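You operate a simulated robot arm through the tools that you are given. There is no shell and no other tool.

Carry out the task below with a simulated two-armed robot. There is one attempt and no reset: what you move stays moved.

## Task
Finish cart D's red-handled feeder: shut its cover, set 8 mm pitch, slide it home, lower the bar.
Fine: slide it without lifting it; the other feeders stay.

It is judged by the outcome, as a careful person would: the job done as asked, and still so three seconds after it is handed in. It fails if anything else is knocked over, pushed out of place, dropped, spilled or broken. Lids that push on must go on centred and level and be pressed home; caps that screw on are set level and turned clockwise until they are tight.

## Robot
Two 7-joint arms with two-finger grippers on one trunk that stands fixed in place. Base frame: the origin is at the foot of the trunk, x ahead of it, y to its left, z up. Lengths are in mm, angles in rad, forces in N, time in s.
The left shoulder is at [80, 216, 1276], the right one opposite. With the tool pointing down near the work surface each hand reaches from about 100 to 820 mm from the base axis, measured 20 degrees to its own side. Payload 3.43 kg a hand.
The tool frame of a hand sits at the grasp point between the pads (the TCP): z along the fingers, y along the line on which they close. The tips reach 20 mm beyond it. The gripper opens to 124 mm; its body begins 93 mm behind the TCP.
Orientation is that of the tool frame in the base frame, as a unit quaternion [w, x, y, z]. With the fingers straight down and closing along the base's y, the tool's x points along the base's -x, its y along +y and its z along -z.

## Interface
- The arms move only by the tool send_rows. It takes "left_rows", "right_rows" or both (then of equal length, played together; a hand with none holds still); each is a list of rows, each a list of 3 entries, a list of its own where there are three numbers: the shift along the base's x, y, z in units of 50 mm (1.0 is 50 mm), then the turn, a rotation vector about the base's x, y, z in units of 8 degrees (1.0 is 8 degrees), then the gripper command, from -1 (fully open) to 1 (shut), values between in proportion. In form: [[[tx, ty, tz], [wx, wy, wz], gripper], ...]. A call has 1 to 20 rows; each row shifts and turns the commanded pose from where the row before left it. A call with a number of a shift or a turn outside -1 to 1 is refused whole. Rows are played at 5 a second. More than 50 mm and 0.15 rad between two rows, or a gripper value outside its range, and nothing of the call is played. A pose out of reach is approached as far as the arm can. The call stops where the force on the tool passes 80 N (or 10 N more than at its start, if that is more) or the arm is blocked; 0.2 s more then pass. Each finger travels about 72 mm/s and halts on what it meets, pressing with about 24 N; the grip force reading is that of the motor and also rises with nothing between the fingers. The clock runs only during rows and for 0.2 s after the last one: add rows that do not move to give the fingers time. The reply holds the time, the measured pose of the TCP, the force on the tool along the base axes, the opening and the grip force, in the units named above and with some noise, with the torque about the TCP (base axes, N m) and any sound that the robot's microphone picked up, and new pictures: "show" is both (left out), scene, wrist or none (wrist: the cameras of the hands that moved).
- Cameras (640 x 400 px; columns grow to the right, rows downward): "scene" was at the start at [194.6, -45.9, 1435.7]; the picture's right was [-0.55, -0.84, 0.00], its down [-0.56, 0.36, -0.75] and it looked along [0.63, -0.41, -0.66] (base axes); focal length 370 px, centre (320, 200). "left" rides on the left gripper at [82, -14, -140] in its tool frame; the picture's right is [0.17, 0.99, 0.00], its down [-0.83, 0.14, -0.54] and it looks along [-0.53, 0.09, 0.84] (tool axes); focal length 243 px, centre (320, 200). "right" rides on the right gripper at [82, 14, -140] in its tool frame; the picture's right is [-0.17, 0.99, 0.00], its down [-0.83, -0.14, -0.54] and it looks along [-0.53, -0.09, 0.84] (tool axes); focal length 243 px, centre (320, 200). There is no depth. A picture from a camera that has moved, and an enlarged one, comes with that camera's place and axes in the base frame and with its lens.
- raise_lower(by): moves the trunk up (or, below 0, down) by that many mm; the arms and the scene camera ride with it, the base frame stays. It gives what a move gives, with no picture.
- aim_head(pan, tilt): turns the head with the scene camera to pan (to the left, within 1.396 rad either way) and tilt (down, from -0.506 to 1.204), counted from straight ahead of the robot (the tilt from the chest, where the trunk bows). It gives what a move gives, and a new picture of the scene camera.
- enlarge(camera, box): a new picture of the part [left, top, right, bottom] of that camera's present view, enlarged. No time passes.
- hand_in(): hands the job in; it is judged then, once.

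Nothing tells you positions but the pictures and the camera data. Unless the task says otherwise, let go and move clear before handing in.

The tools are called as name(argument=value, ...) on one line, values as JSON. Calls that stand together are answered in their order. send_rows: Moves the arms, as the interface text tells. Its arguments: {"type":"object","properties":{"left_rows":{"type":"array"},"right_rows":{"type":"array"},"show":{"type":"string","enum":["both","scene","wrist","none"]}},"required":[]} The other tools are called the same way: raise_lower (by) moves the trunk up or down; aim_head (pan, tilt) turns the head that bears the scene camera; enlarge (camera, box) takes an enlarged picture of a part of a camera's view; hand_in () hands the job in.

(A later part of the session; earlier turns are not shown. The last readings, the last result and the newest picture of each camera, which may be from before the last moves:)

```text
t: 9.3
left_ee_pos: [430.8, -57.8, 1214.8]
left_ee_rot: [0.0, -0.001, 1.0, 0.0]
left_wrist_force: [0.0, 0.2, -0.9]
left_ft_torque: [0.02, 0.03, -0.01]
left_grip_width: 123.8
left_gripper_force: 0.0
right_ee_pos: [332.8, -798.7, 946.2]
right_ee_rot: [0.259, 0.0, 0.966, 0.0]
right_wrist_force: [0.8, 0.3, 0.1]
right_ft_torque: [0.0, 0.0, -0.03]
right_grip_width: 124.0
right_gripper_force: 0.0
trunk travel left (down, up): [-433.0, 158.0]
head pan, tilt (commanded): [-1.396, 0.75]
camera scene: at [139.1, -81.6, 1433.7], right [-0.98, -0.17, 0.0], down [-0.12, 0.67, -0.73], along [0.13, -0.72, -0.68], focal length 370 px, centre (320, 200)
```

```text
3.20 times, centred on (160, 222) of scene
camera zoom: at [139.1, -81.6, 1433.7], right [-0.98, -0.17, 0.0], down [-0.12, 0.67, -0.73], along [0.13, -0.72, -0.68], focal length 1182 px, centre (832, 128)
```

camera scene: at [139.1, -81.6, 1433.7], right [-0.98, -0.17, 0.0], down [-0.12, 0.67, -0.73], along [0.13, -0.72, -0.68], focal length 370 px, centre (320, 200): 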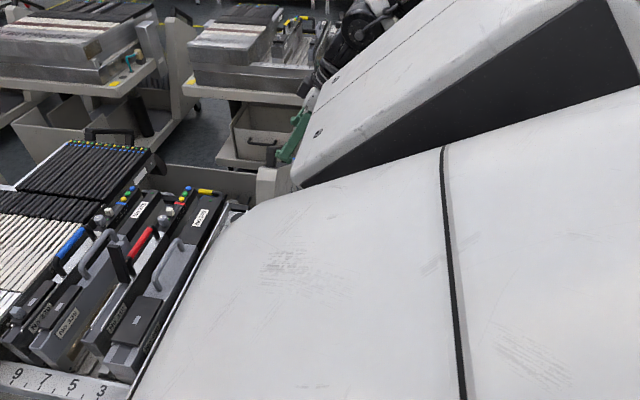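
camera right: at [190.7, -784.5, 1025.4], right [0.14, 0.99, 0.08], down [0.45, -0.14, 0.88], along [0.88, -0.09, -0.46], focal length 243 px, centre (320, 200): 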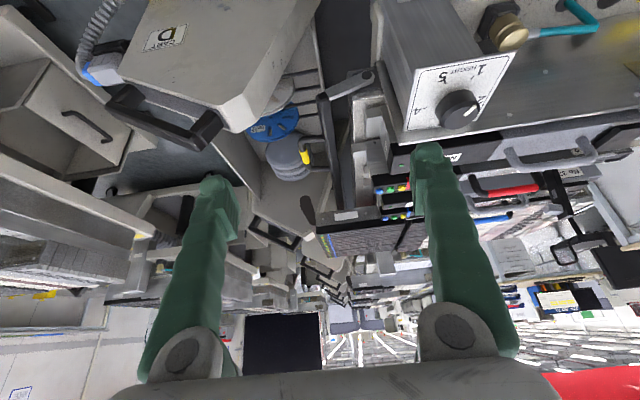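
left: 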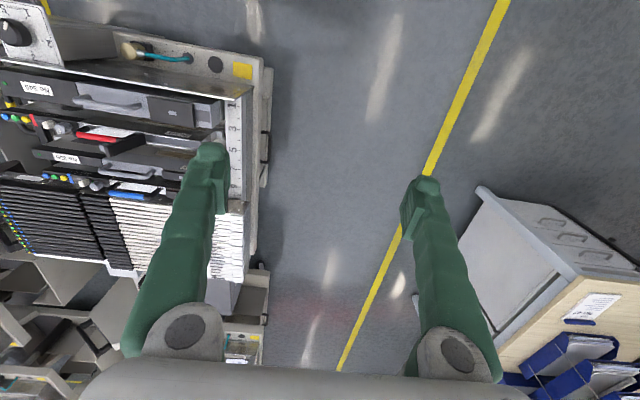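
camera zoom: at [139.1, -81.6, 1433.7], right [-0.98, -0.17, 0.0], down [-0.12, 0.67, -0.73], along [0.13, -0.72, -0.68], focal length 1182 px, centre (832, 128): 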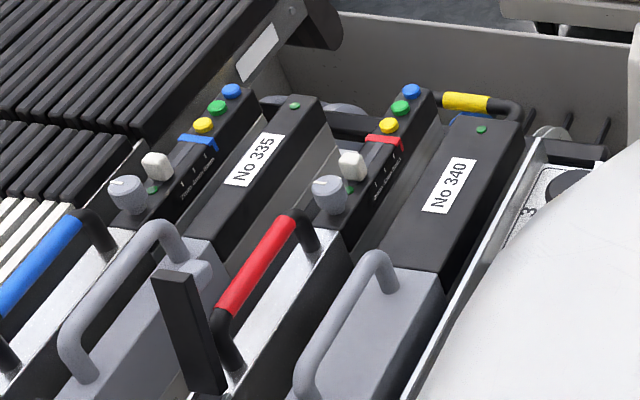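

Others show the bar upright right behind the feeder bodies, so I'll test the bar's motion gently later, after the feeder is home. Next I bring the right hand, fingers down, high over feeder 312 to inspect cover and pitch block.

send_rows(right_rows=[[[0, 0, 0.4], [0, 0.94, 0], -1], [[0, 0, 0.4], [0, 0.94, 0], -1], [[0, 0, 0.4], [0, 0.94, 0], -1], [[0, 0, 0.4], [0, 0.94, 0], -1], [[0.4, 0.75, 0.0], [0, 0, 0], -1], [[0.4, 0.75, 0.0], [0, 0, 0], -1], [[0.4, 0.75, 0.0], [0, 0, 0], -1], [[0.4, 0.75, 0.0], [0, 0, 0], -1], [[0.4, 0.75, 0.0], [0, 0, 0], -1], [[0.4, 0.75, 0.0], [0, 0, 0], -1], [[0.4, 0.75, 0.0], [0, 0, 0], -1]], show="wrist")

aim_head(pan=-0.75, tilt=0.8)

```text
t: 11.8
left_ee_pos: [431.5, -54.8, 1213.2]
left_ee_rot: [0.0, -0.001, 1.0, 0.0]
left_wrist_force: [0.0, 0.6, 0.9]
left_ft_torque: [-0.05, 0.01, 0.0]
left_grip_width: 123.9
left_gripper_force: 0.0
right_ee_pos: [471.7, -534.7, 1024.8]
right_ee_rot: [0.001, 0.001, 1.0, 0.001]
right_wrist_force: [-0.1, 0.3, -0.2]
right_ft_torque: [-0.02, 0.08, -0.01]
right_grip_width: 123.9
right_gripper_force: 0.1
trunk travel left (down, up): [-433.0, 158.0]
head pan, tilt (commanded): [-1.396, 0.75]
camera right: at [389.5, -521.0, 1164.3], right [0.17, 0.99, 0.0], down [0.83, -0.14, 0.54], along [0.53, -0.09, -0.84], focal length 243 px, centre (320, 200)
```

right: 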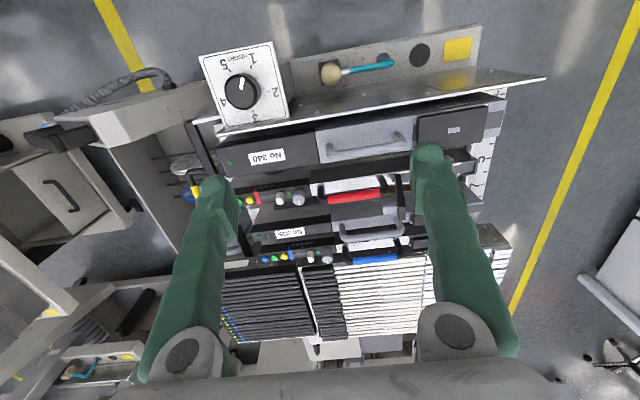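

```text
t: 12.8
left_ee_pos: [431.9, -56.8, 1213.8]
left_ee_rot: [0.0, 0.0, 1.0, 0.0]
left_wrist_force: [-0.2, 0.1, 0.5]
left_ft_torque: [0.0, 0.0, 0.03]
left_grip_width: 124.0
left_gripper_force: 0.0
right_ee_pos: [470.2, -536.6, 1025.0]
right_ee_rot: [0.0, -0.001, 1.0, 0.0]
right_wrist_force: [-0.7, 0.0, 0.5]
right_ft_torque: [-0.04, 0.0, -0.02]
right_grip_width: 124.2
right_gripper_force: 0.0
trunk travel left (down, up): [-433.0, 158.0]
head pan, tilt (commanded): [-0.75, 0.799]
camera scene: at [183.4, -54.9, 1429.7], right [-0.68, -0.73, 0.0], down [-0.52, 0.49, -0.7], along [0.51, -0.48, -0.72], focal length 370 px, centre (320, 200)
```

scene: 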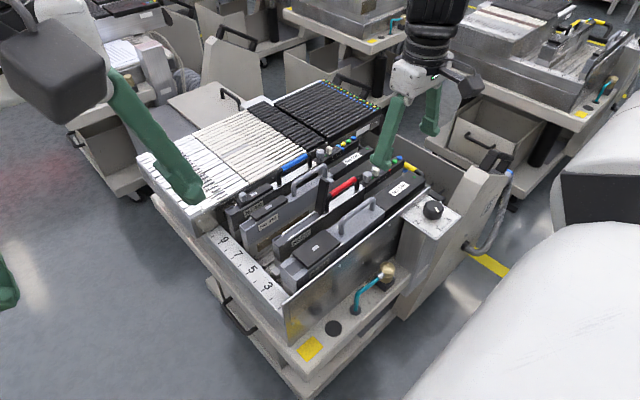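

enlarge(camera="right", box=[230, 150, 430, 275])

enlarge(camera="scene", box=[230, 150, 430, 290])

enlarge(camera="left", box=[0, 80, 200, 205])

```text
3.20 times, centred on (330, 212) of right
camera zoom: at [388.5, -522.7, 1164.3], right [0.17, 0.99, 0.0], down [0.83, -0.14, 0.54], along [0.53, -0.09, -0.84], focal length 776 px, centre (288, 160)
```

zoom: 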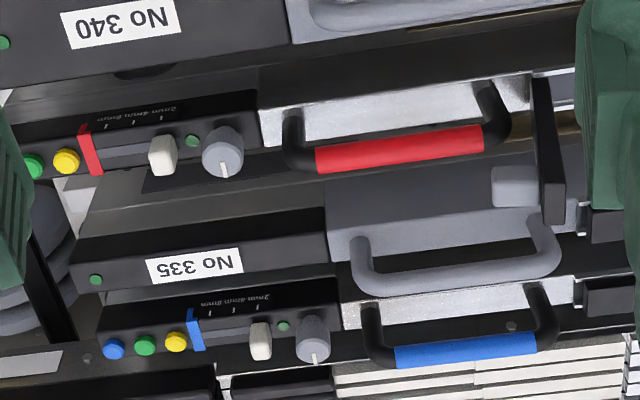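

```text
2.86 times, centred on (330, 220) of scene
camera zoom: at [183.4, -54.9, 1429.7], right [-0.68, -0.73, 0.0], down [-0.52, 0.49, -0.7], along [0.51, -0.48, -0.72], focal length 1056 px, centre (291, 143)
```

zoom: 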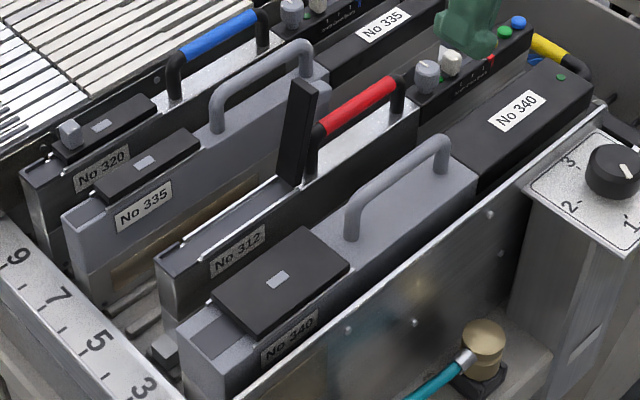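

```text
3.20 times, centred on (100, 142) of left
camera zoom: at [349.4, -69.5, 1353.9], right [-0.17, 0.99, 0.0], down [0.83, 0.14, 0.54], along [0.53, 0.09, -0.84], focal length 776 px, centre (1024, 384)
```

zoom: 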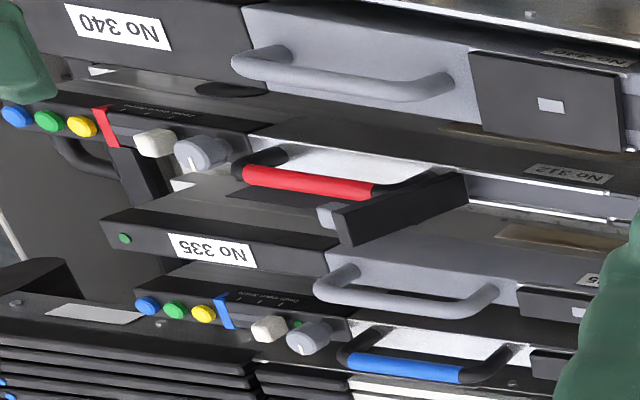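

The open cover of 312 stands near-vertical (hinge ≈ (588, -427, 820), top ≈ (589, -450, 914), small cube on its outer face), and must fold toward +y over the nose. I'll close the right fingers, place them behind (−y of) the cover above the red handle.

send_rows(right_rows=[[[0.8, 0.24, 0], [0, 0, 0], 1], [[0.8, 0.24, 0], [0, 0, 0], 1], [[0.77, 0.24, 0], [0, 0, 0], 1], [[0, 0, -0.8], [0, 0, 0], 1], [[0, 0, -0.7], [0, 0, 0], 1], [[0, 0, -0.5], [0, 0, 0], 1]], show="both")

```text
t: 14.2
left_ee_pos: [431.1, -56.2, 1212.2]
left_ee_rot: [0.0, 0.001, 1.0, 0.0]
left_wrist_force: [-0.5, 0.1, -0.2]
left_ft_torque: [0.01, 0.02, 0.01]
left_grip_width: 124.0
left_gripper_force: 0.2
right_ee_pos: [588.5, -501.8, 922.5]
right_ee_rot: [0.0, 0.0, 1.0, 0.0]
right_wrist_force: [-0.8, -0.2, -0.6]
right_ft_torque: [0.01, -0.01, 0.0]
right_grip_width: 0.0
right_gripper_force: 24.1
trunk travel left (down, up): [-433.0, 158.0]
head pan, tilt (commanded): [-0.75, 0.799]
camera scene: at [184.0, -55.1, 1429.6], right [-0.68, -0.73, 0.0], down [-0.52, 0.49, -0.7], along [0.51, -0.48, -0.72], focal length 370 px, centre (320, 200)
camera right: at [508.4, -487.1, 1063.3], right [0.17, 0.99, 0.0], down [0.83, -0.14, 0.54], along [0.53, -0.09, -0.84], focal length 243 px, centre (320, 200)
```

scene: 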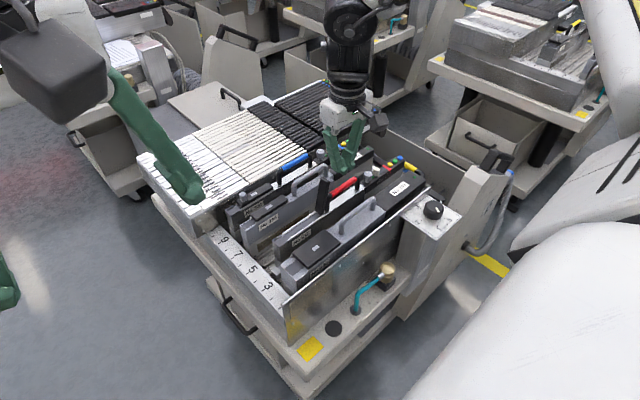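
right: 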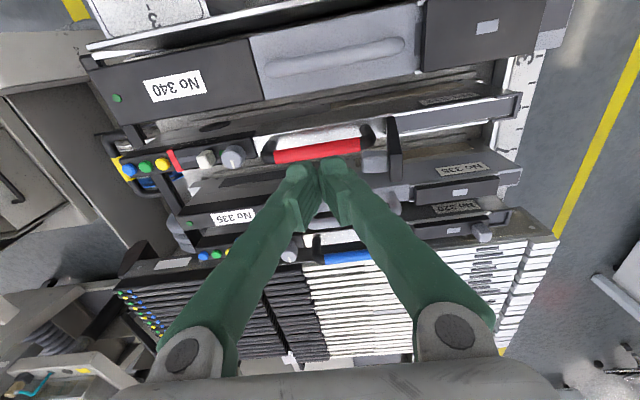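

enlarge(camera="right", box=[260, 90, 520, 250])

enlarge(camera="scene", box=[280, 120, 420, 220])

```text
2.46 times, centred on (390, 170) of right
camera zoom: at [508.4, -487.1, 1063.3], right [0.17, 0.99, 0.0], down [0.83, -0.14, 0.54], along [0.53, -0.09, -0.84], focal length 597 px, centre (148, 274)
```

zoom: 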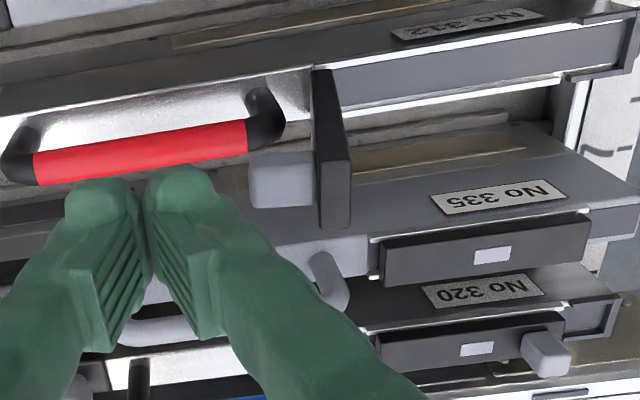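

```text
4.00 times, centred on (350, 170) of scene
camera zoom: at [184.0, -55.1, 1429.6], right [-0.68, -0.73, 0.0], down [-0.52, 0.49, -0.7], along [0.51, -0.48, -0.72], focal length 1478 px, centre (200, 320)
```

zoom: 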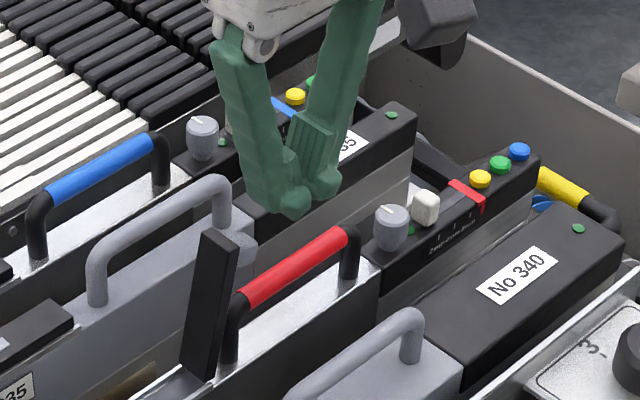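

Fingers are aligned over the red handle, behind the cover's cube. I'll lower slightly and push the cover toward +y.

send_rows(right_rows=[[[0, 0, -0.3], [0, 0, 0], 1], [[0, 0.3, 0], [0, 0, 0], 1], [[0, 0.3, 0], [0, 0, 0], 1], [[0, 0.3, 0], [0, 0, 0], 1], [[0, 0.3, 0], [0, 0, 0], 1]], show="both")

```text
t: 15.4
left_ee_pos: [425.7, -51.8, 1217.6]
left_ee_rot: [0.002, 0.0, 1.0, -0.004]
left_wrist_force: [0.6, 0.1, -0.3]
left_ft_torque: [0.01, 0.01, 0.03]
left_grip_width: 124.2
left_gripper_force: 0.0
right_ee_pos: [591.7, -430.9, 918.3]
right_ee_rot: [0.007, -0.002, 1.0, 0.001]
right_wrist_force: [-4.1, 7.7, 68.3]
right_ft_torque: [1.03, 0.41, -0.02]
right_grip_width: 0.1
right_gripper_force: 24.2
trunk travel left (down, up): [-433.0, 158.0]
head pan, tilt (commanded): [-0.75, 0.799]
camera scene: at [177.3, -48.8, 1431.2], right [-0.68, -0.73, 0.0], down [-0.52, 0.49, -0.7], along [0.51, -0.48, -0.71], focal length 370 px, centre (320, 200)
camera right: at [508.4, -418.4, 1057.2], right [0.16, 0.99, 0.0], down [0.82, -0.14, 0.55], along [0.54, -0.09, -0.83], focal length 243 px, centre (320, 200)
```

scene: 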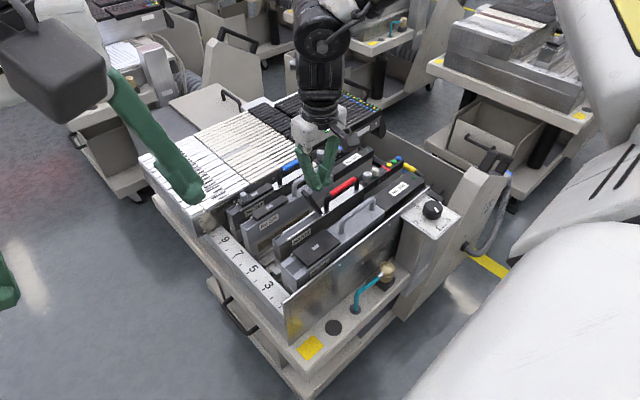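
right: 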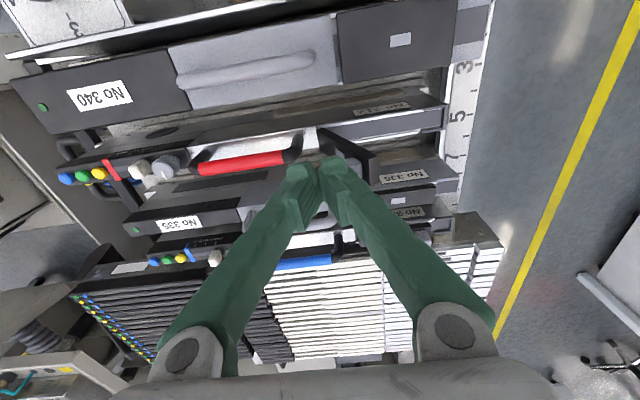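

Upward force of ~68 N on the tool: the fingers are riding on the cover/cube edge. I'll look closely before relieving it.

enlarge(camera="right", box=[180, 90, 440, 250])

enlarge(camera="scene", box=[260, 140, 400, 240])

enlarge(camera="left", box=[0, 80, 200, 205])

```text
2.46 times, centred on (310, 170) of right
camera zoom: at [508.4, -418.4, 1057.2], right [0.16, 0.99, 0.0], down [0.82, -0.14, 0.55], along [0.54, -0.09, -0.83], focal length 597 px, centre (345, 274)
```

zoom: 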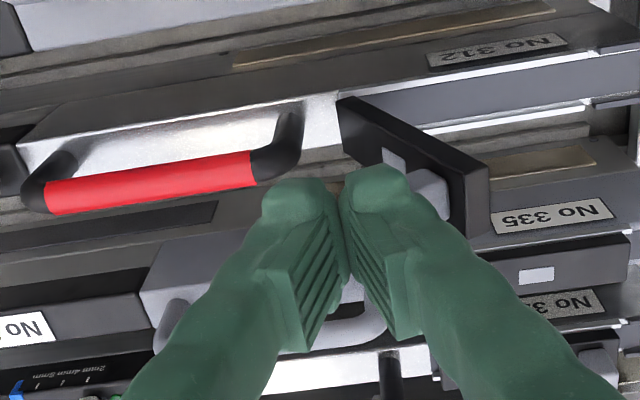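

```text
4.00 times, centred on (330, 190) of scene
camera zoom: at [177.3, -48.8, 1431.2], right [-0.68, -0.73, 0.0], down [-0.52, 0.49, -0.7], along [0.51, -0.48, -0.71], focal length 1478 px, centre (280, 240)
```

zoom: 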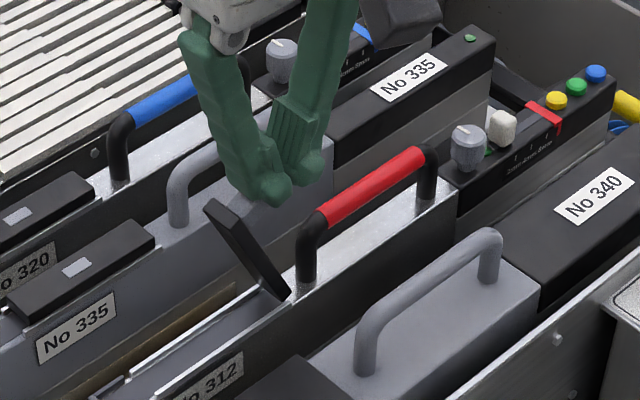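

```text
3.20 times, centred on (100, 142) of left
camera zoom: at [343.6, -63.7, 1356.3], right [-0.17, 0.99, -0.01], down [0.83, 0.14, 0.54], along [0.54, 0.09, -0.84], focal length 776 px, centre (1024, 384)
```

zoom: 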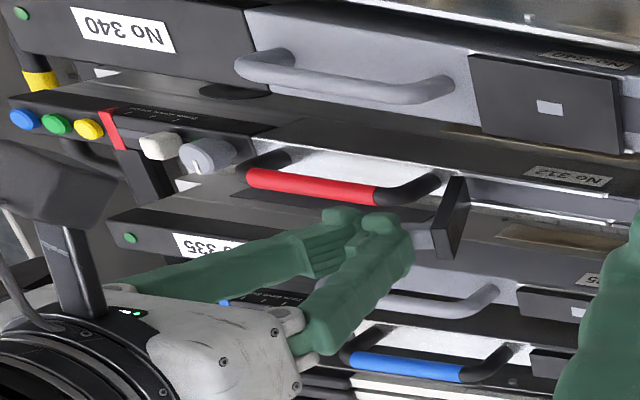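

The cover has rotated past vertical toward +y, with the fingertip now bearing down on the cube above the hinge line. I'll lift straight up to unload and see where the cover settles.

send_rows(right_rows=[[[0, 0, 0.3], [0, 0, 0], 1], [[0, 0, 0.4], [0, 0, 0], 1], [[0, 0, 0.3], [0, 0, 0], 1]], show="both")

enlarge(camera="right", box=[180, 70, 460, 245])

enlarge(camera="scene", box=[240, 140, 400, 260])

```text
t: 16.2
left_ee_pos: [430.1, -56.4, 1214.8]
left_ee_rot: [0.0, -0.001, 1.0, 0.0]
left_wrist_force: [-1.1, -0.1, 0.2]
left_ft_torque: [-0.01, 0.03, 0.03]
left_grip_width: 124.2
left_gripper_force: 0.0
right_ee_pos: [587.7, -438.7, 956.9]
right_ee_rot: [-0.001, 0.0, 1.0, -0.001]
right_wrist_force: [0.2, -0.3, -0.4]
right_ft_torque: [0.02, -0.01, 0.02]
right_grip_width: 0.2
right_gripper_force: 24.0
trunk travel left (down, up): [-433.0, 158.0]
head pan, tilt (commanded): [-0.75, 0.799]
camera scene: at [182.8, -55.1, 1429.7], right [-0.68, -0.73, 0.0], down [-0.52, 0.49, -0.7], along [0.51, -0.48, -0.72], focal length 370 px, centre (320, 200)
camera right: at [506.5, -424.4, 1097.4], right [0.17, 0.99, 0.0], down [0.83, -0.14, 0.54], along [0.53, -0.09, -0.84], focal length 243 px, centre (320, 200)
```

scene: 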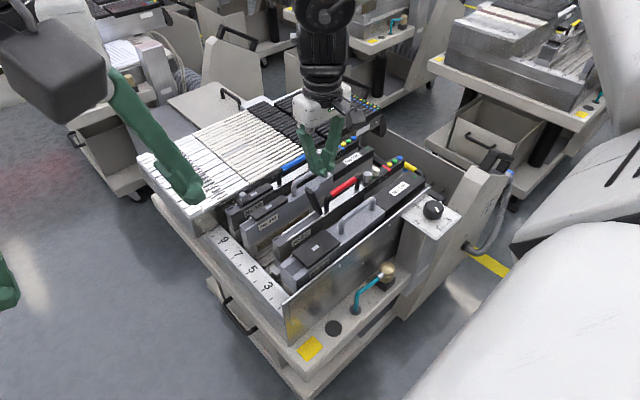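
right: 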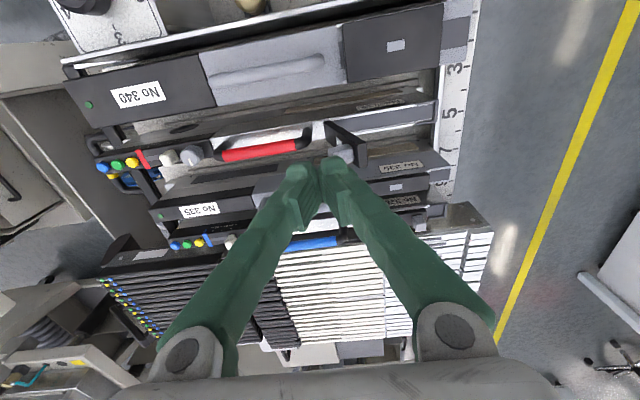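

```text
2.29 times, centred on (320, 158) of right
camera zoom: at [506.5, -424.4, 1097.4], right [0.17, 0.99, 0.0], down [0.83, -0.14, 0.54], along [0.53, -0.09, -0.84], focal length 555 px, centre (320, 297)
```

zoom: 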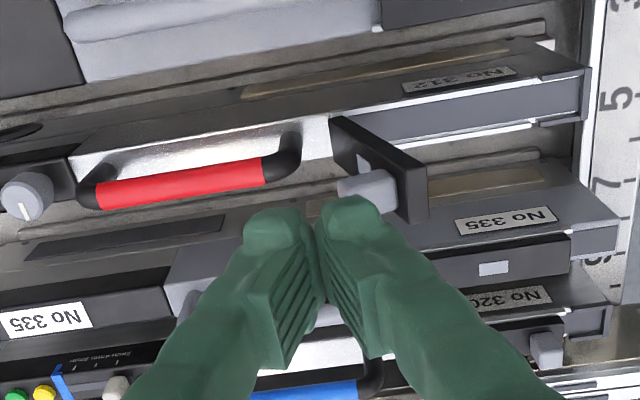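

```text
3.33 times, centred on (320, 200) of scene
camera zoom: at [182.8, -55.1, 1429.7], right [-0.68, -0.73, 0.0], down [-0.52, 0.49, -0.7], along [0.51, -0.48, -0.72], focal length 1232 px, centre (320, 200)
```

zoom: 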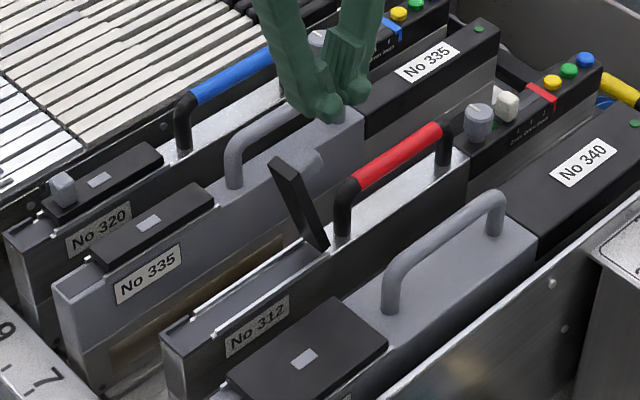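

The cover now leans ~25° past vertical toward the nose and holds there. I'll move the closed fingers over its free end and press it down along its arc.

send_rows(right_rows=[[[0, 0.5, 0], [0, 0, 0], 1], [[0, 0.42, 0], [0, 0, 0], 1], [[0, 0, -0.4], [0, 0, 0], 1], [[0, 0, -0.3], [0, 0, 0], 1], [[0, 0.25, -0.3], [0, 0, 0], 1], [[0, 0.2, -0.3], [0, 0, 0], 1], [[0, 0.16, -0.3], [0, 0, 0], 1]], show="both")

enlarge(camera="right", box=[180, 70, 460, 245])

enlarge(camera="scene", box=[240, 140, 400, 260])

```text
t: 17.8
left_ee_pos: [430.4, -57.5, 1212.1]
left_ee_rot: [-0.001, 0.0, 1.0, 0.001]
left_wrist_force: [0.6, 0.5, -0.7]
left_ft_torque: [0.01, 0.02, 0.02]
left_grip_width: 124.0
left_gripper_force: 0.1
right_ee_pos: [591.0, -364.5, 876.4]
right_ee_rot: [-0.002, 0.003, 1.0, -0.002]
right_wrist_force: [0.2, 0.4, -0.6]
right_ft_torque: [0.0, -0.03, 0.0]
right_grip_width: 0.0
right_gripper_force: 23.7
trunk travel left (down, up): [-433.0, 158.0]
head pan, tilt (commanded): [-0.75, 0.799]
camera scene: at [184.2, -56.7, 1429.3], right [-0.68, -0.73, 0.0], down [-0.52, 0.49, -0.7], along [0.51, -0.47, -0.72], focal length 370 px, centre (320, 200)
camera right: at [510.3, -350.9, 1016.6], right [0.17, 0.99, 0.0], down [0.83, -0.14, 0.54], along [0.53, -0.09, -0.84], focal length 243 px, centre (320, 200)
```

scene: 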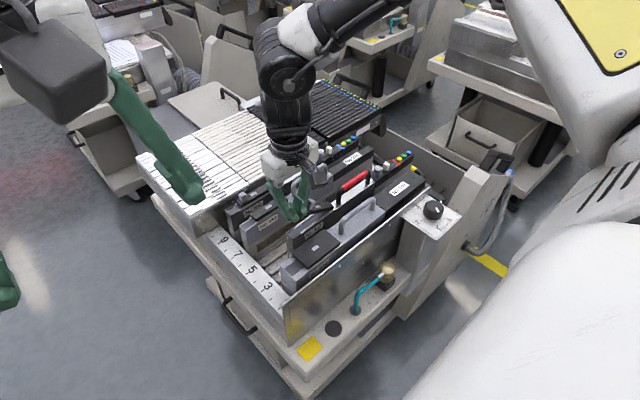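
right: 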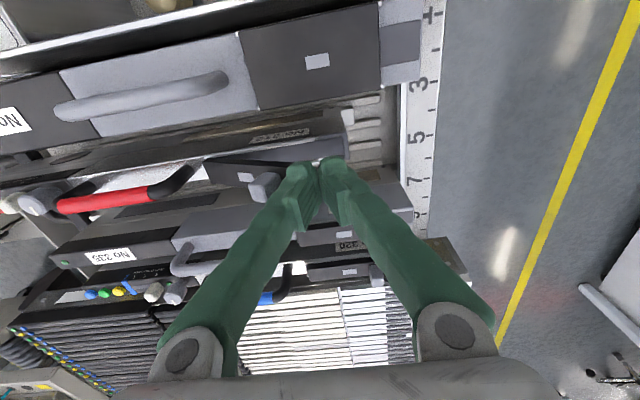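

```text
2.29 times, centred on (320, 158) of right
camera zoom: at [510.3, -350.9, 1016.6], right [0.17, 0.99, 0.0], down [0.83, -0.14, 0.54], along [0.53, -0.09, -0.84], focal length 555 px, centre (320, 297)
```

zoom: 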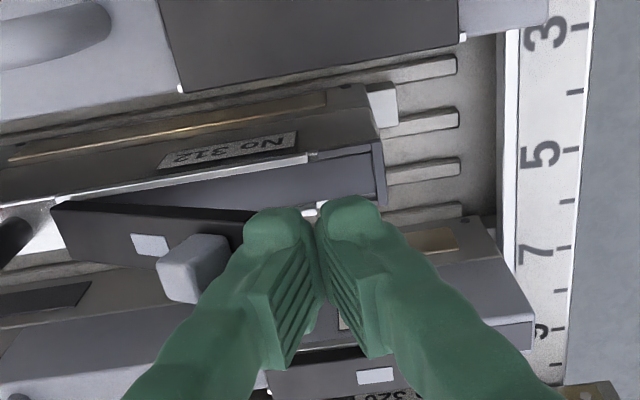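

```text
3.33 times, centred on (320, 200) of scene
camera zoom: at [184.2, -56.7, 1429.3], right [-0.68, -0.73, 0.0], down [-0.52, 0.49, -0.7], along [0.51, -0.47, -0.72], focal length 1232 px, centre (320, 200)
```

zoom: 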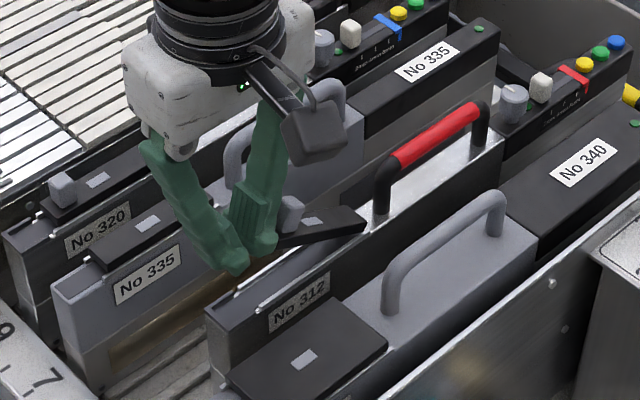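

The cover is nearly shut, but the feeder slid back ~30 mm in its slot when the cover was pressed (it's still seated in the slot; I'll push it home later). Now I press straight down in small steps to close the cover.

send_rows(right_rows=[[[0, 0, -0.2], [0, 0, 0], 1], [[0, 0, -0.2], [0, 0, 0], 1], [[0, 0, -0.1], [0, 0, 0], 1]], show="both")

enlarge(camera="right", box=[180, 70, 460, 245])

enlarge(camera="scene", box=[240, 140, 400, 260])

```text
t: 18.6
left_ee_pos: [430.3, -57.4, 1214.5]
left_ee_rot: [0.0, 0.0, 1.0, 0.0]
left_wrist_force: [0.3, -0.7, -0.7]
left_ft_torque: [0.03, 0.0, -0.02]
left_grip_width: 124.0
left_gripper_force: 0.1
right_ee_pos: [591.9, -361.4, 855.0]
right_ee_rot: [0.001, 0.001, 1.0, 0.0]
right_wrist_force: [-0.8, 5.7, 2.0]
right_ft_torque: [0.13, 0.02, -0.04]
right_grip_width: 0.2
right_gripper_force: 23.9
trunk travel left (down, up): [-433.0, 158.0]
head pan, tilt (commanded): [-0.75, 0.799]
camera scene: at [183.2, -54.6, 1429.8], right [-0.68, -0.73, 0.0], down [-0.52, 0.49, -0.7], along [0.51, -0.48, -0.72], focal length 370 px, centre (320, 200)
camera right: at [510.3, -347.9, 994.6], right [0.16, 0.99, 0.0], down [0.83, -0.14, 0.54], along [0.53, -0.09, -0.84], focal length 243 px, centre (320, 200)
```

scene: 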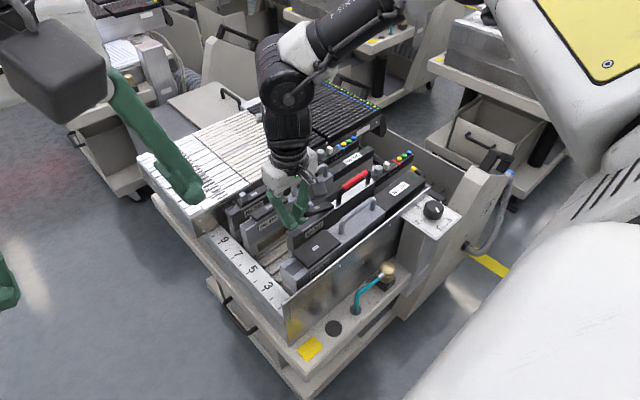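
right: 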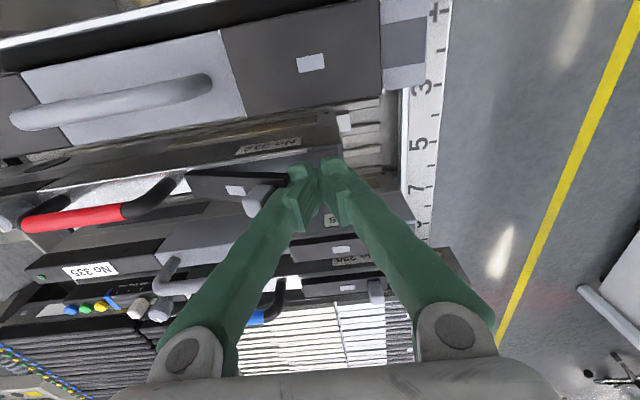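

```text
2.29 times, centred on (320, 158) of right
camera zoom: at [510.3, -347.9, 994.6], right [0.16, 0.99, 0.0], down [0.83, -0.14, 0.54], along [0.53, -0.09, -0.84], focal length 555 px, centre (320, 297)
```

zoom: 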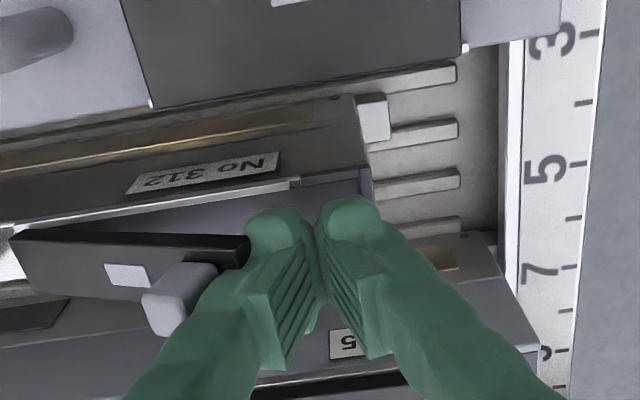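

```text
3.33 times, centred on (320, 200) of scene
camera zoom: at [183.2, -54.6, 1429.8], right [-0.68, -0.73, 0.0], down [-0.52, 0.49, -0.7], along [0.51, -0.48, -0.72], focal length 1232 px, centre (320, 200)
```

zoom: 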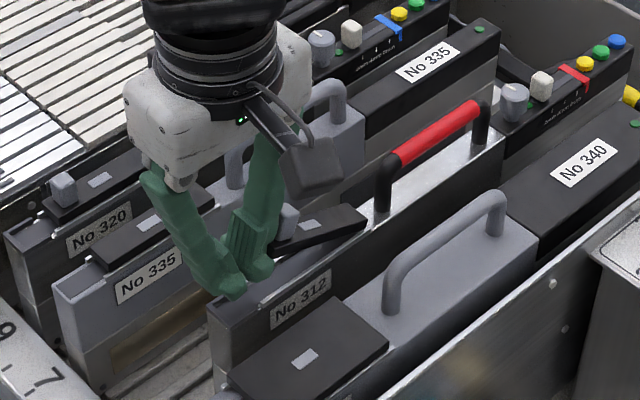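

The fingers slipped in front of the cover's end; the cover is ~15° from shut. I'll lift, shift back over the cube, and press straight down on it.

send_rows(right_rows=[[[0, 0.1, 0], [0, 0, 0], 1], [[0, 0, 0.6], [0, 0, 0], 1], [[0, 0, 0.8], [0, 0, 0], 1], [[0, -0.45, 0], [0, 0, 0], 1], [[0, -0.4, 0], [0, 0, 0], 1], [[0, 0, -0.4], [0, 0, 0], 1]], show="both")

enlarge(camera="right", box=[180, 70, 460, 245])

enlarge(camera="scene", box=[240, 140, 400, 260])

```text
t: 20.0
left_ee_pos: [431.0, -56.7, 1214.4]
left_ee_rot: [0.0, 0.0, 1.0, 0.001]
left_wrist_force: [-0.5, 0.0, 0.5]
left_ft_torque: [-0.02, -0.04, 0.02]
left_grip_width: 124.0
left_gripper_force: 0.1
right_ee_pos: [591.8, -401.2, 902.6]
right_ee_rot: [0.0, 0.0, 1.0, 0.0]
right_wrist_force: [0.3, 0.9, 0.0]
right_ft_torque: [-0.05, 0.04, -0.02]
right_grip_width: 0.0
right_gripper_force: 24.3
trunk travel left (down, up): [-433.0, 158.0]
head pan, tilt (commanded): [-0.75, 0.799]
camera scene: at [184.0, -54.9, 1429.6], right [-0.68, -0.73, 0.0], down [-0.52, 0.49, -0.7], along [0.51, -0.48, -0.72], focal length 370 px, centre (320, 200)
camera right: at [510.4, -387.6, 1042.0], right [0.17, 0.99, 0.0], down [0.83, -0.14, 0.54], along [0.53, -0.09, -0.84], focal length 243 px, centre (320, 200)
```

scene: 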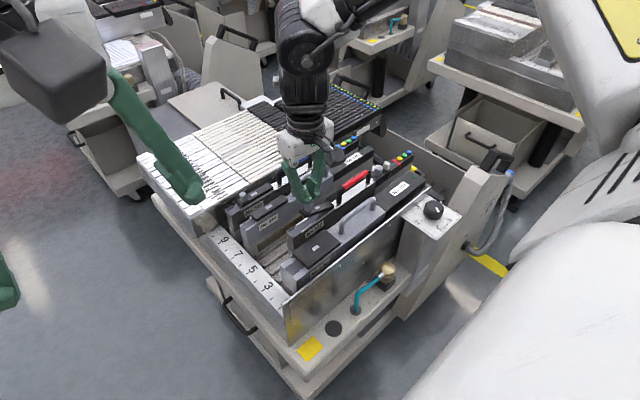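
right: 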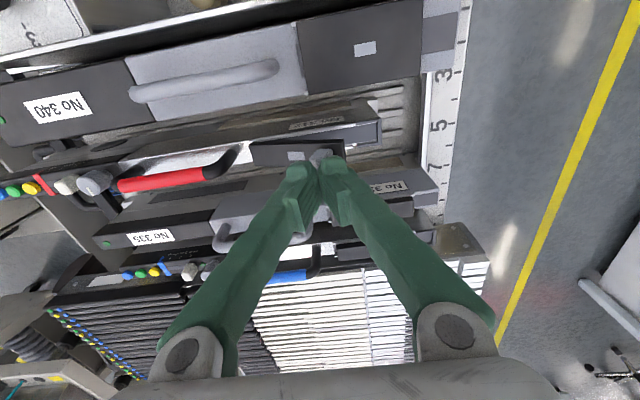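

```text
2.29 times, centred on (320, 158) of right
camera zoom: at [510.4, -387.6, 1042.0], right [0.17, 0.99, 0.0], down [0.83, -0.14, 0.54], along [0.53, -0.09, -0.84], focal length 555 px, centre (320, 297)
```

zoom: 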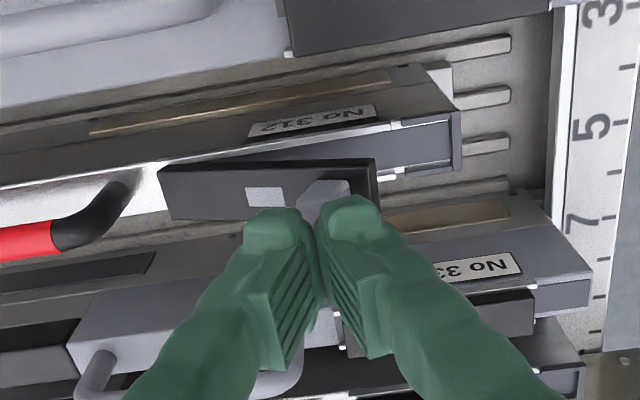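

```text
3.33 times, centred on (320, 200) of scene
camera zoom: at [184.0, -54.9, 1429.6], right [-0.68, -0.73, 0.0], down [-0.52, 0.49, -0.7], along [0.51, -0.48, -0.72], focal length 1232 px, centre (320, 200)
```

zoom: 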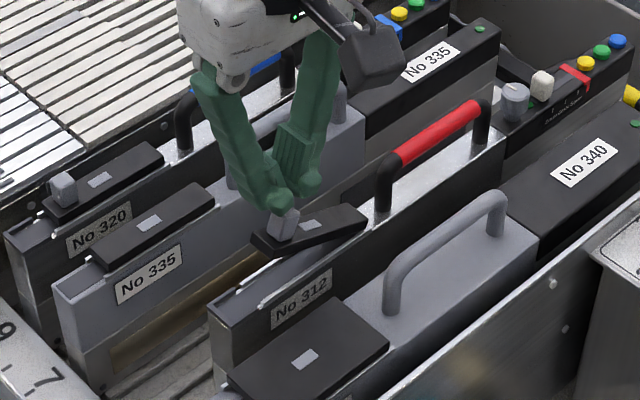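

Fingers are right above the cube. Pressing straight down in small steps.

send_rows(right_rows=[[[0, 0, -0.2], [0, 0, 0], 1], [[0, 0, -0.2], [0, 0, 0], 1], [[0, 0, -0.2], [0, 0, 0], 1]], show="wrist")

enlarge(camera="right", box=[180, 70, 460, 245])

enlarge(camera="scene", box=[240, 140, 400, 260])

```text
t: 20.8
left_ee_pos: [431.5, -57.2, 1213.0]
left_ee_rot: [-0.001, 0.0, 1.0, 0.0]
left_wrist_force: [-0.9, 0.3, -0.1]
left_ft_torque: [0.01, 0.01, 0.04]
left_grip_width: 124.0
left_gripper_force: 0.0
right_ee_pos: [589.2, -400.1, 872.4]
right_ee_rot: [0.0, 0.0, 1.0, -0.001]
right_wrist_force: [-0.8, 0.8, -0.5]
right_ft_torque: [0.0, -0.02, 0.01]
right_grip_width: 0.0
right_gripper_force: 24.1
trunk travel left (down, up): [-433.0, 158.0]
head pan, tilt (commanded): [-0.75, 0.799]
camera right: at [508.0, -386.1, 1011.8], right [0.17, 0.99, 0.0], down [0.83, -0.14, 0.54], along [0.53, -0.09, -0.84], focal length 243 px, centre (320, 200)
```

right: 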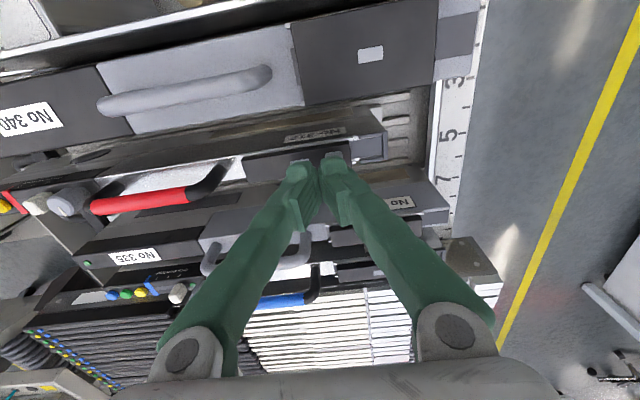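

```text
2.29 times, centred on (320, 158) of right
camera zoom: at [508.0, -386.1, 1011.8], right [0.17, 0.99, 0.0], down [0.83, -0.14, 0.54], along [0.53, -0.09, -0.84], focal length 555 px, centre (320, 297)
```

zoom: 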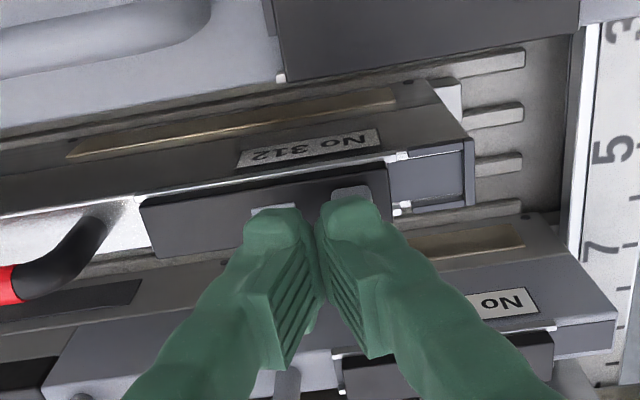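

```text
3.33 times, centred on (320, 200) of scene
camera zoom: at [183.4, -55.4, 1429.7], right [-0.68, -0.73, 0.0], down [-0.52, 0.49, -0.7], along [0.51, -0.48, -0.72], focal length 1232 px, centre (320, 200)
```

zoom: 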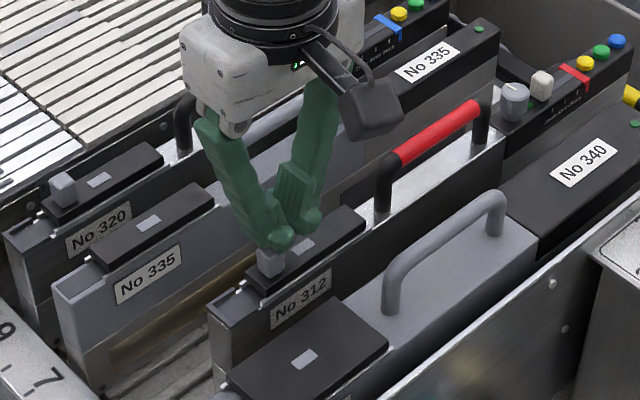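

The cover has come down onto the nose. I'll press a little more to seat/latch it.

send_rows(right_rows=[[[0, 0, -0.1], [0, 0, 0], 1], [[0, 0, -0.1], [0, 0, 0], 1], [[0, 0, 0], [0, 0, 0], 1]], show="none")

enlarge(camera="scene", box=[250, 170, 350, 240])

```text
t: 21.6
left_ee_pos: [431.6, -57.8, 1214.7]
left_ee_rot: [-0.001, 0.0, 1.0, 0.001]
left_wrist_force: [-0.3, 0.3, 0.8]
left_ft_torque: [0.03, -0.05, 0.03]
left_grip_width: 123.9
left_gripper_force: 0.1
right_ee_pos: [590.5, -400.2, 864.3]
right_ee_rot: [0.001, 0.0, 1.0, 0.0]
right_wrist_force: [-0.4, -0.7, 3.5]
right_ft_torque: [0.06, 0.03, -0.01]
right_grip_width: 0.0
right_gripper_force: 23.4
trunk travel left (down, up): [-433.0, 158.0]
head pan, tilt (commanded): [-0.75, 0.799]
```

```text
5.71 times, centred on (300, 205) of scene
camera zoom: at [183.2, -54.9, 1429.8], right [-0.68, -0.73, 0.0], down [-0.52, 0.49, -0.7], along [0.51, -0.48, -0.72], focal length 2112 px, centre (434, 171)
```

zoom: 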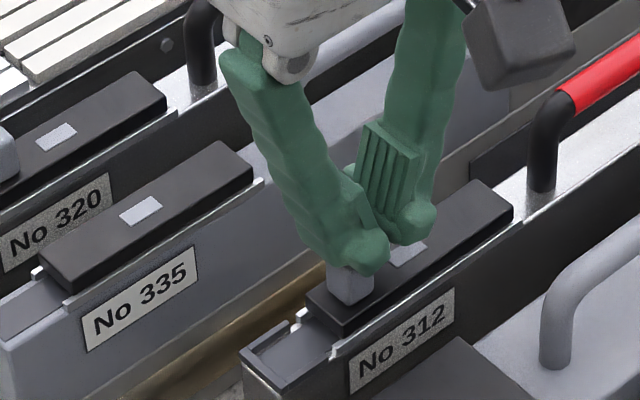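

send_rows(right_rows=[[[0, 0, -0.08], [0, 0, 0], 1], [[0, 0, -0.08], [0, 0, 0], 1], [[0, 0, 0], [0, 0, 0], 1]], show="none")

enlarge(camera="scene", box=[250, 170, 350, 240])

```text
t: 22.4
left_ee_pos: [426.5, -56.0, 1215.0]
left_ee_rot: [0.002, 0.0, 1.0, -0.002]
left_wrist_force: [0.5, 0.8, 1.0]
left_ft_torque: [-0.01, 0.02, 0.02]
left_grip_width: 124.0
left_gripper_force: 0.0
right_ee_pos: [589.8, -398.3, 861.0]
right_ee_rot: [0.006, 0.001, 1.0, -0.001]
right_wrist_force: [-1.3, -9.7, 51.7]
right_ft_torque: [0.16, 0.32, 0.05]
right_grip_width: 0.0
right_gripper_force: 24.2
trunk travel left (down, up): [-433.0, 158.0]
head pan, tilt (commanded): [-0.75, 0.799]
```

```text
5.71 times, centred on (300, 205) of scene
camera zoom: at [178.3, -53.1, 1430.8], right [-0.68, -0.73, 0.0], down [-0.52, 0.49, -0.7], along [0.51, -0.48, -0.71], focal length 2112 px, centre (434, 171)
```

zoom: 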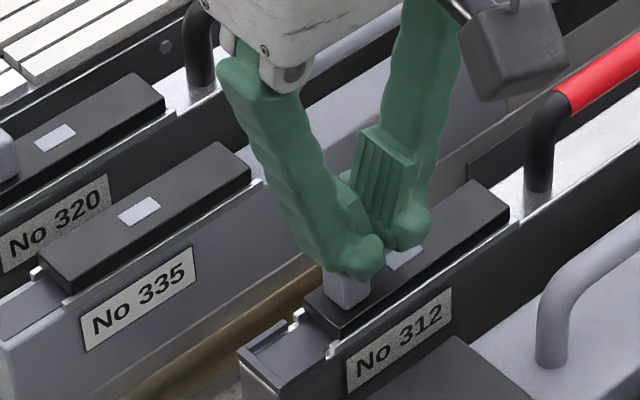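

The cover is firmly seated (52 N, no further travel). I'll lift away and inspect the cover and the feeder's position.

send_rows(right_rows=[[[0, 0, 0.4], [0, 0, 0], 1], [[0, 0, 0.8], [0, 0, 0], 1], [[0, 0, 0.9], [0, 0, 0], 1], [[-0.6, -0.7, 0.3], [0, 0, 0], -1], [[-0.6, -0.7, 0.3], [0, 0, 0], -1], [[0, -0.9, 0], [0, 0, 0], -1]], show="both")

enlarge(camera="scene", box=[240, 160, 440, 270])

enlarge(camera="right", box=[170, 130, 470, 260])

```text
t: 23.8
left_ee_pos: [431.5, -57.6, 1213.8]
left_ee_rot: [0.0, 0.0, 1.0, -0.001]
left_wrist_force: [0.5, -0.3, -0.4]
left_ft_torque: [0.0, 0.06, 0.03]
left_grip_width: 123.7
left_gripper_force: 0.0
right_ee_pos: [531.0, -515.4, 989.8]
right_ee_rot: [0.0, 0.0, 1.0, 0.0]
right_wrist_force: [-0.1, -0.1, -0.2]
right_ft_torque: [0.05, 0.0, 0.03]
right_grip_width: 112.8
right_gripper_force: 0.0
trunk travel left (down, up): [-433.0, 158.0]
head pan, tilt (commanded): [-0.75, 0.799]
camera scene: at [184.6, -56.1, 1429.5], right [-0.68, -0.73, 0.0], down [-0.53, 0.49, -0.7], along [0.51, -0.47, -0.72], focal length 370 px, centre (320, 200)
camera right: at [449.0, -502.2, 1129.3], right [0.17, 0.99, 0.0], down [0.83, -0.14, 0.54], along [0.53, -0.09, -0.84], focal length 243 px, centre (320, 200)
```

scene: 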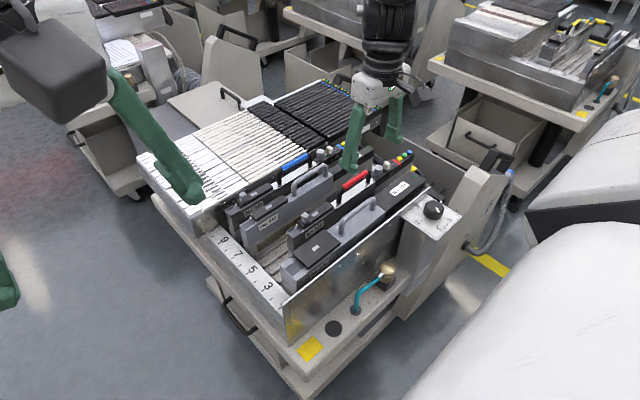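
right: 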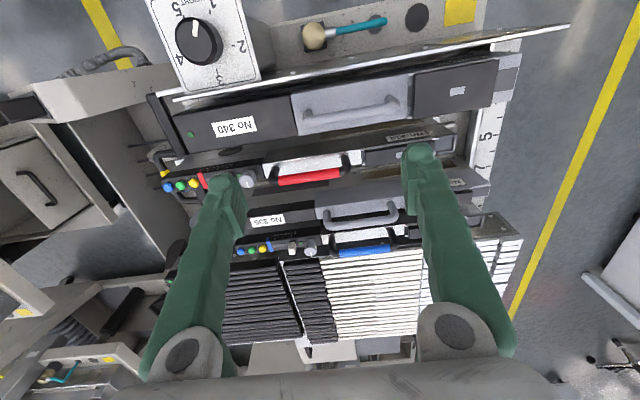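

```text
3.20 times, centred on (340, 215) of scene
camera zoom: at [184.6, -56.1, 1429.5], right [-0.68, -0.73, 0.0], down [-0.53, 0.49, -0.7], along [0.51, -0.47, -0.72], focal length 1182 px, centre (256, 152)
```

zoom: 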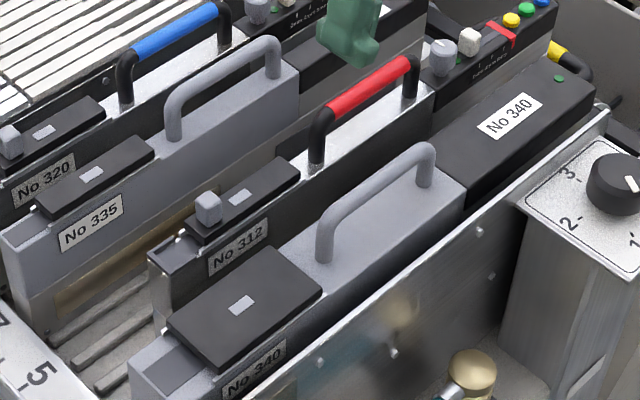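

```text
2.13 times, centred on (320, 195) of right
camera zoom: at [449.0, -502.2, 1129.3], right [0.17, 0.99, 0.0], down [0.83, -0.14, 0.54], along [0.53, -0.09, -0.84], focal length 518 px, centre (320, 211)
```

zoom: 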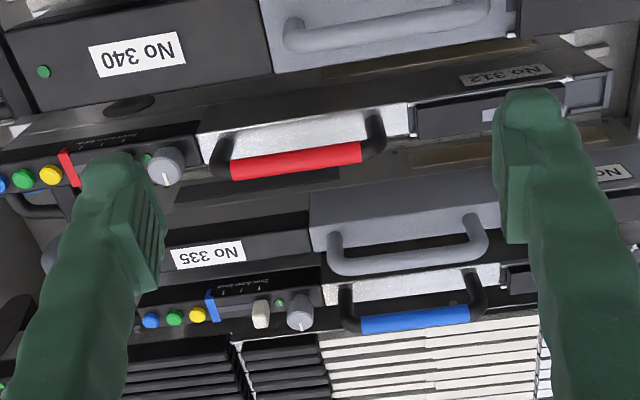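

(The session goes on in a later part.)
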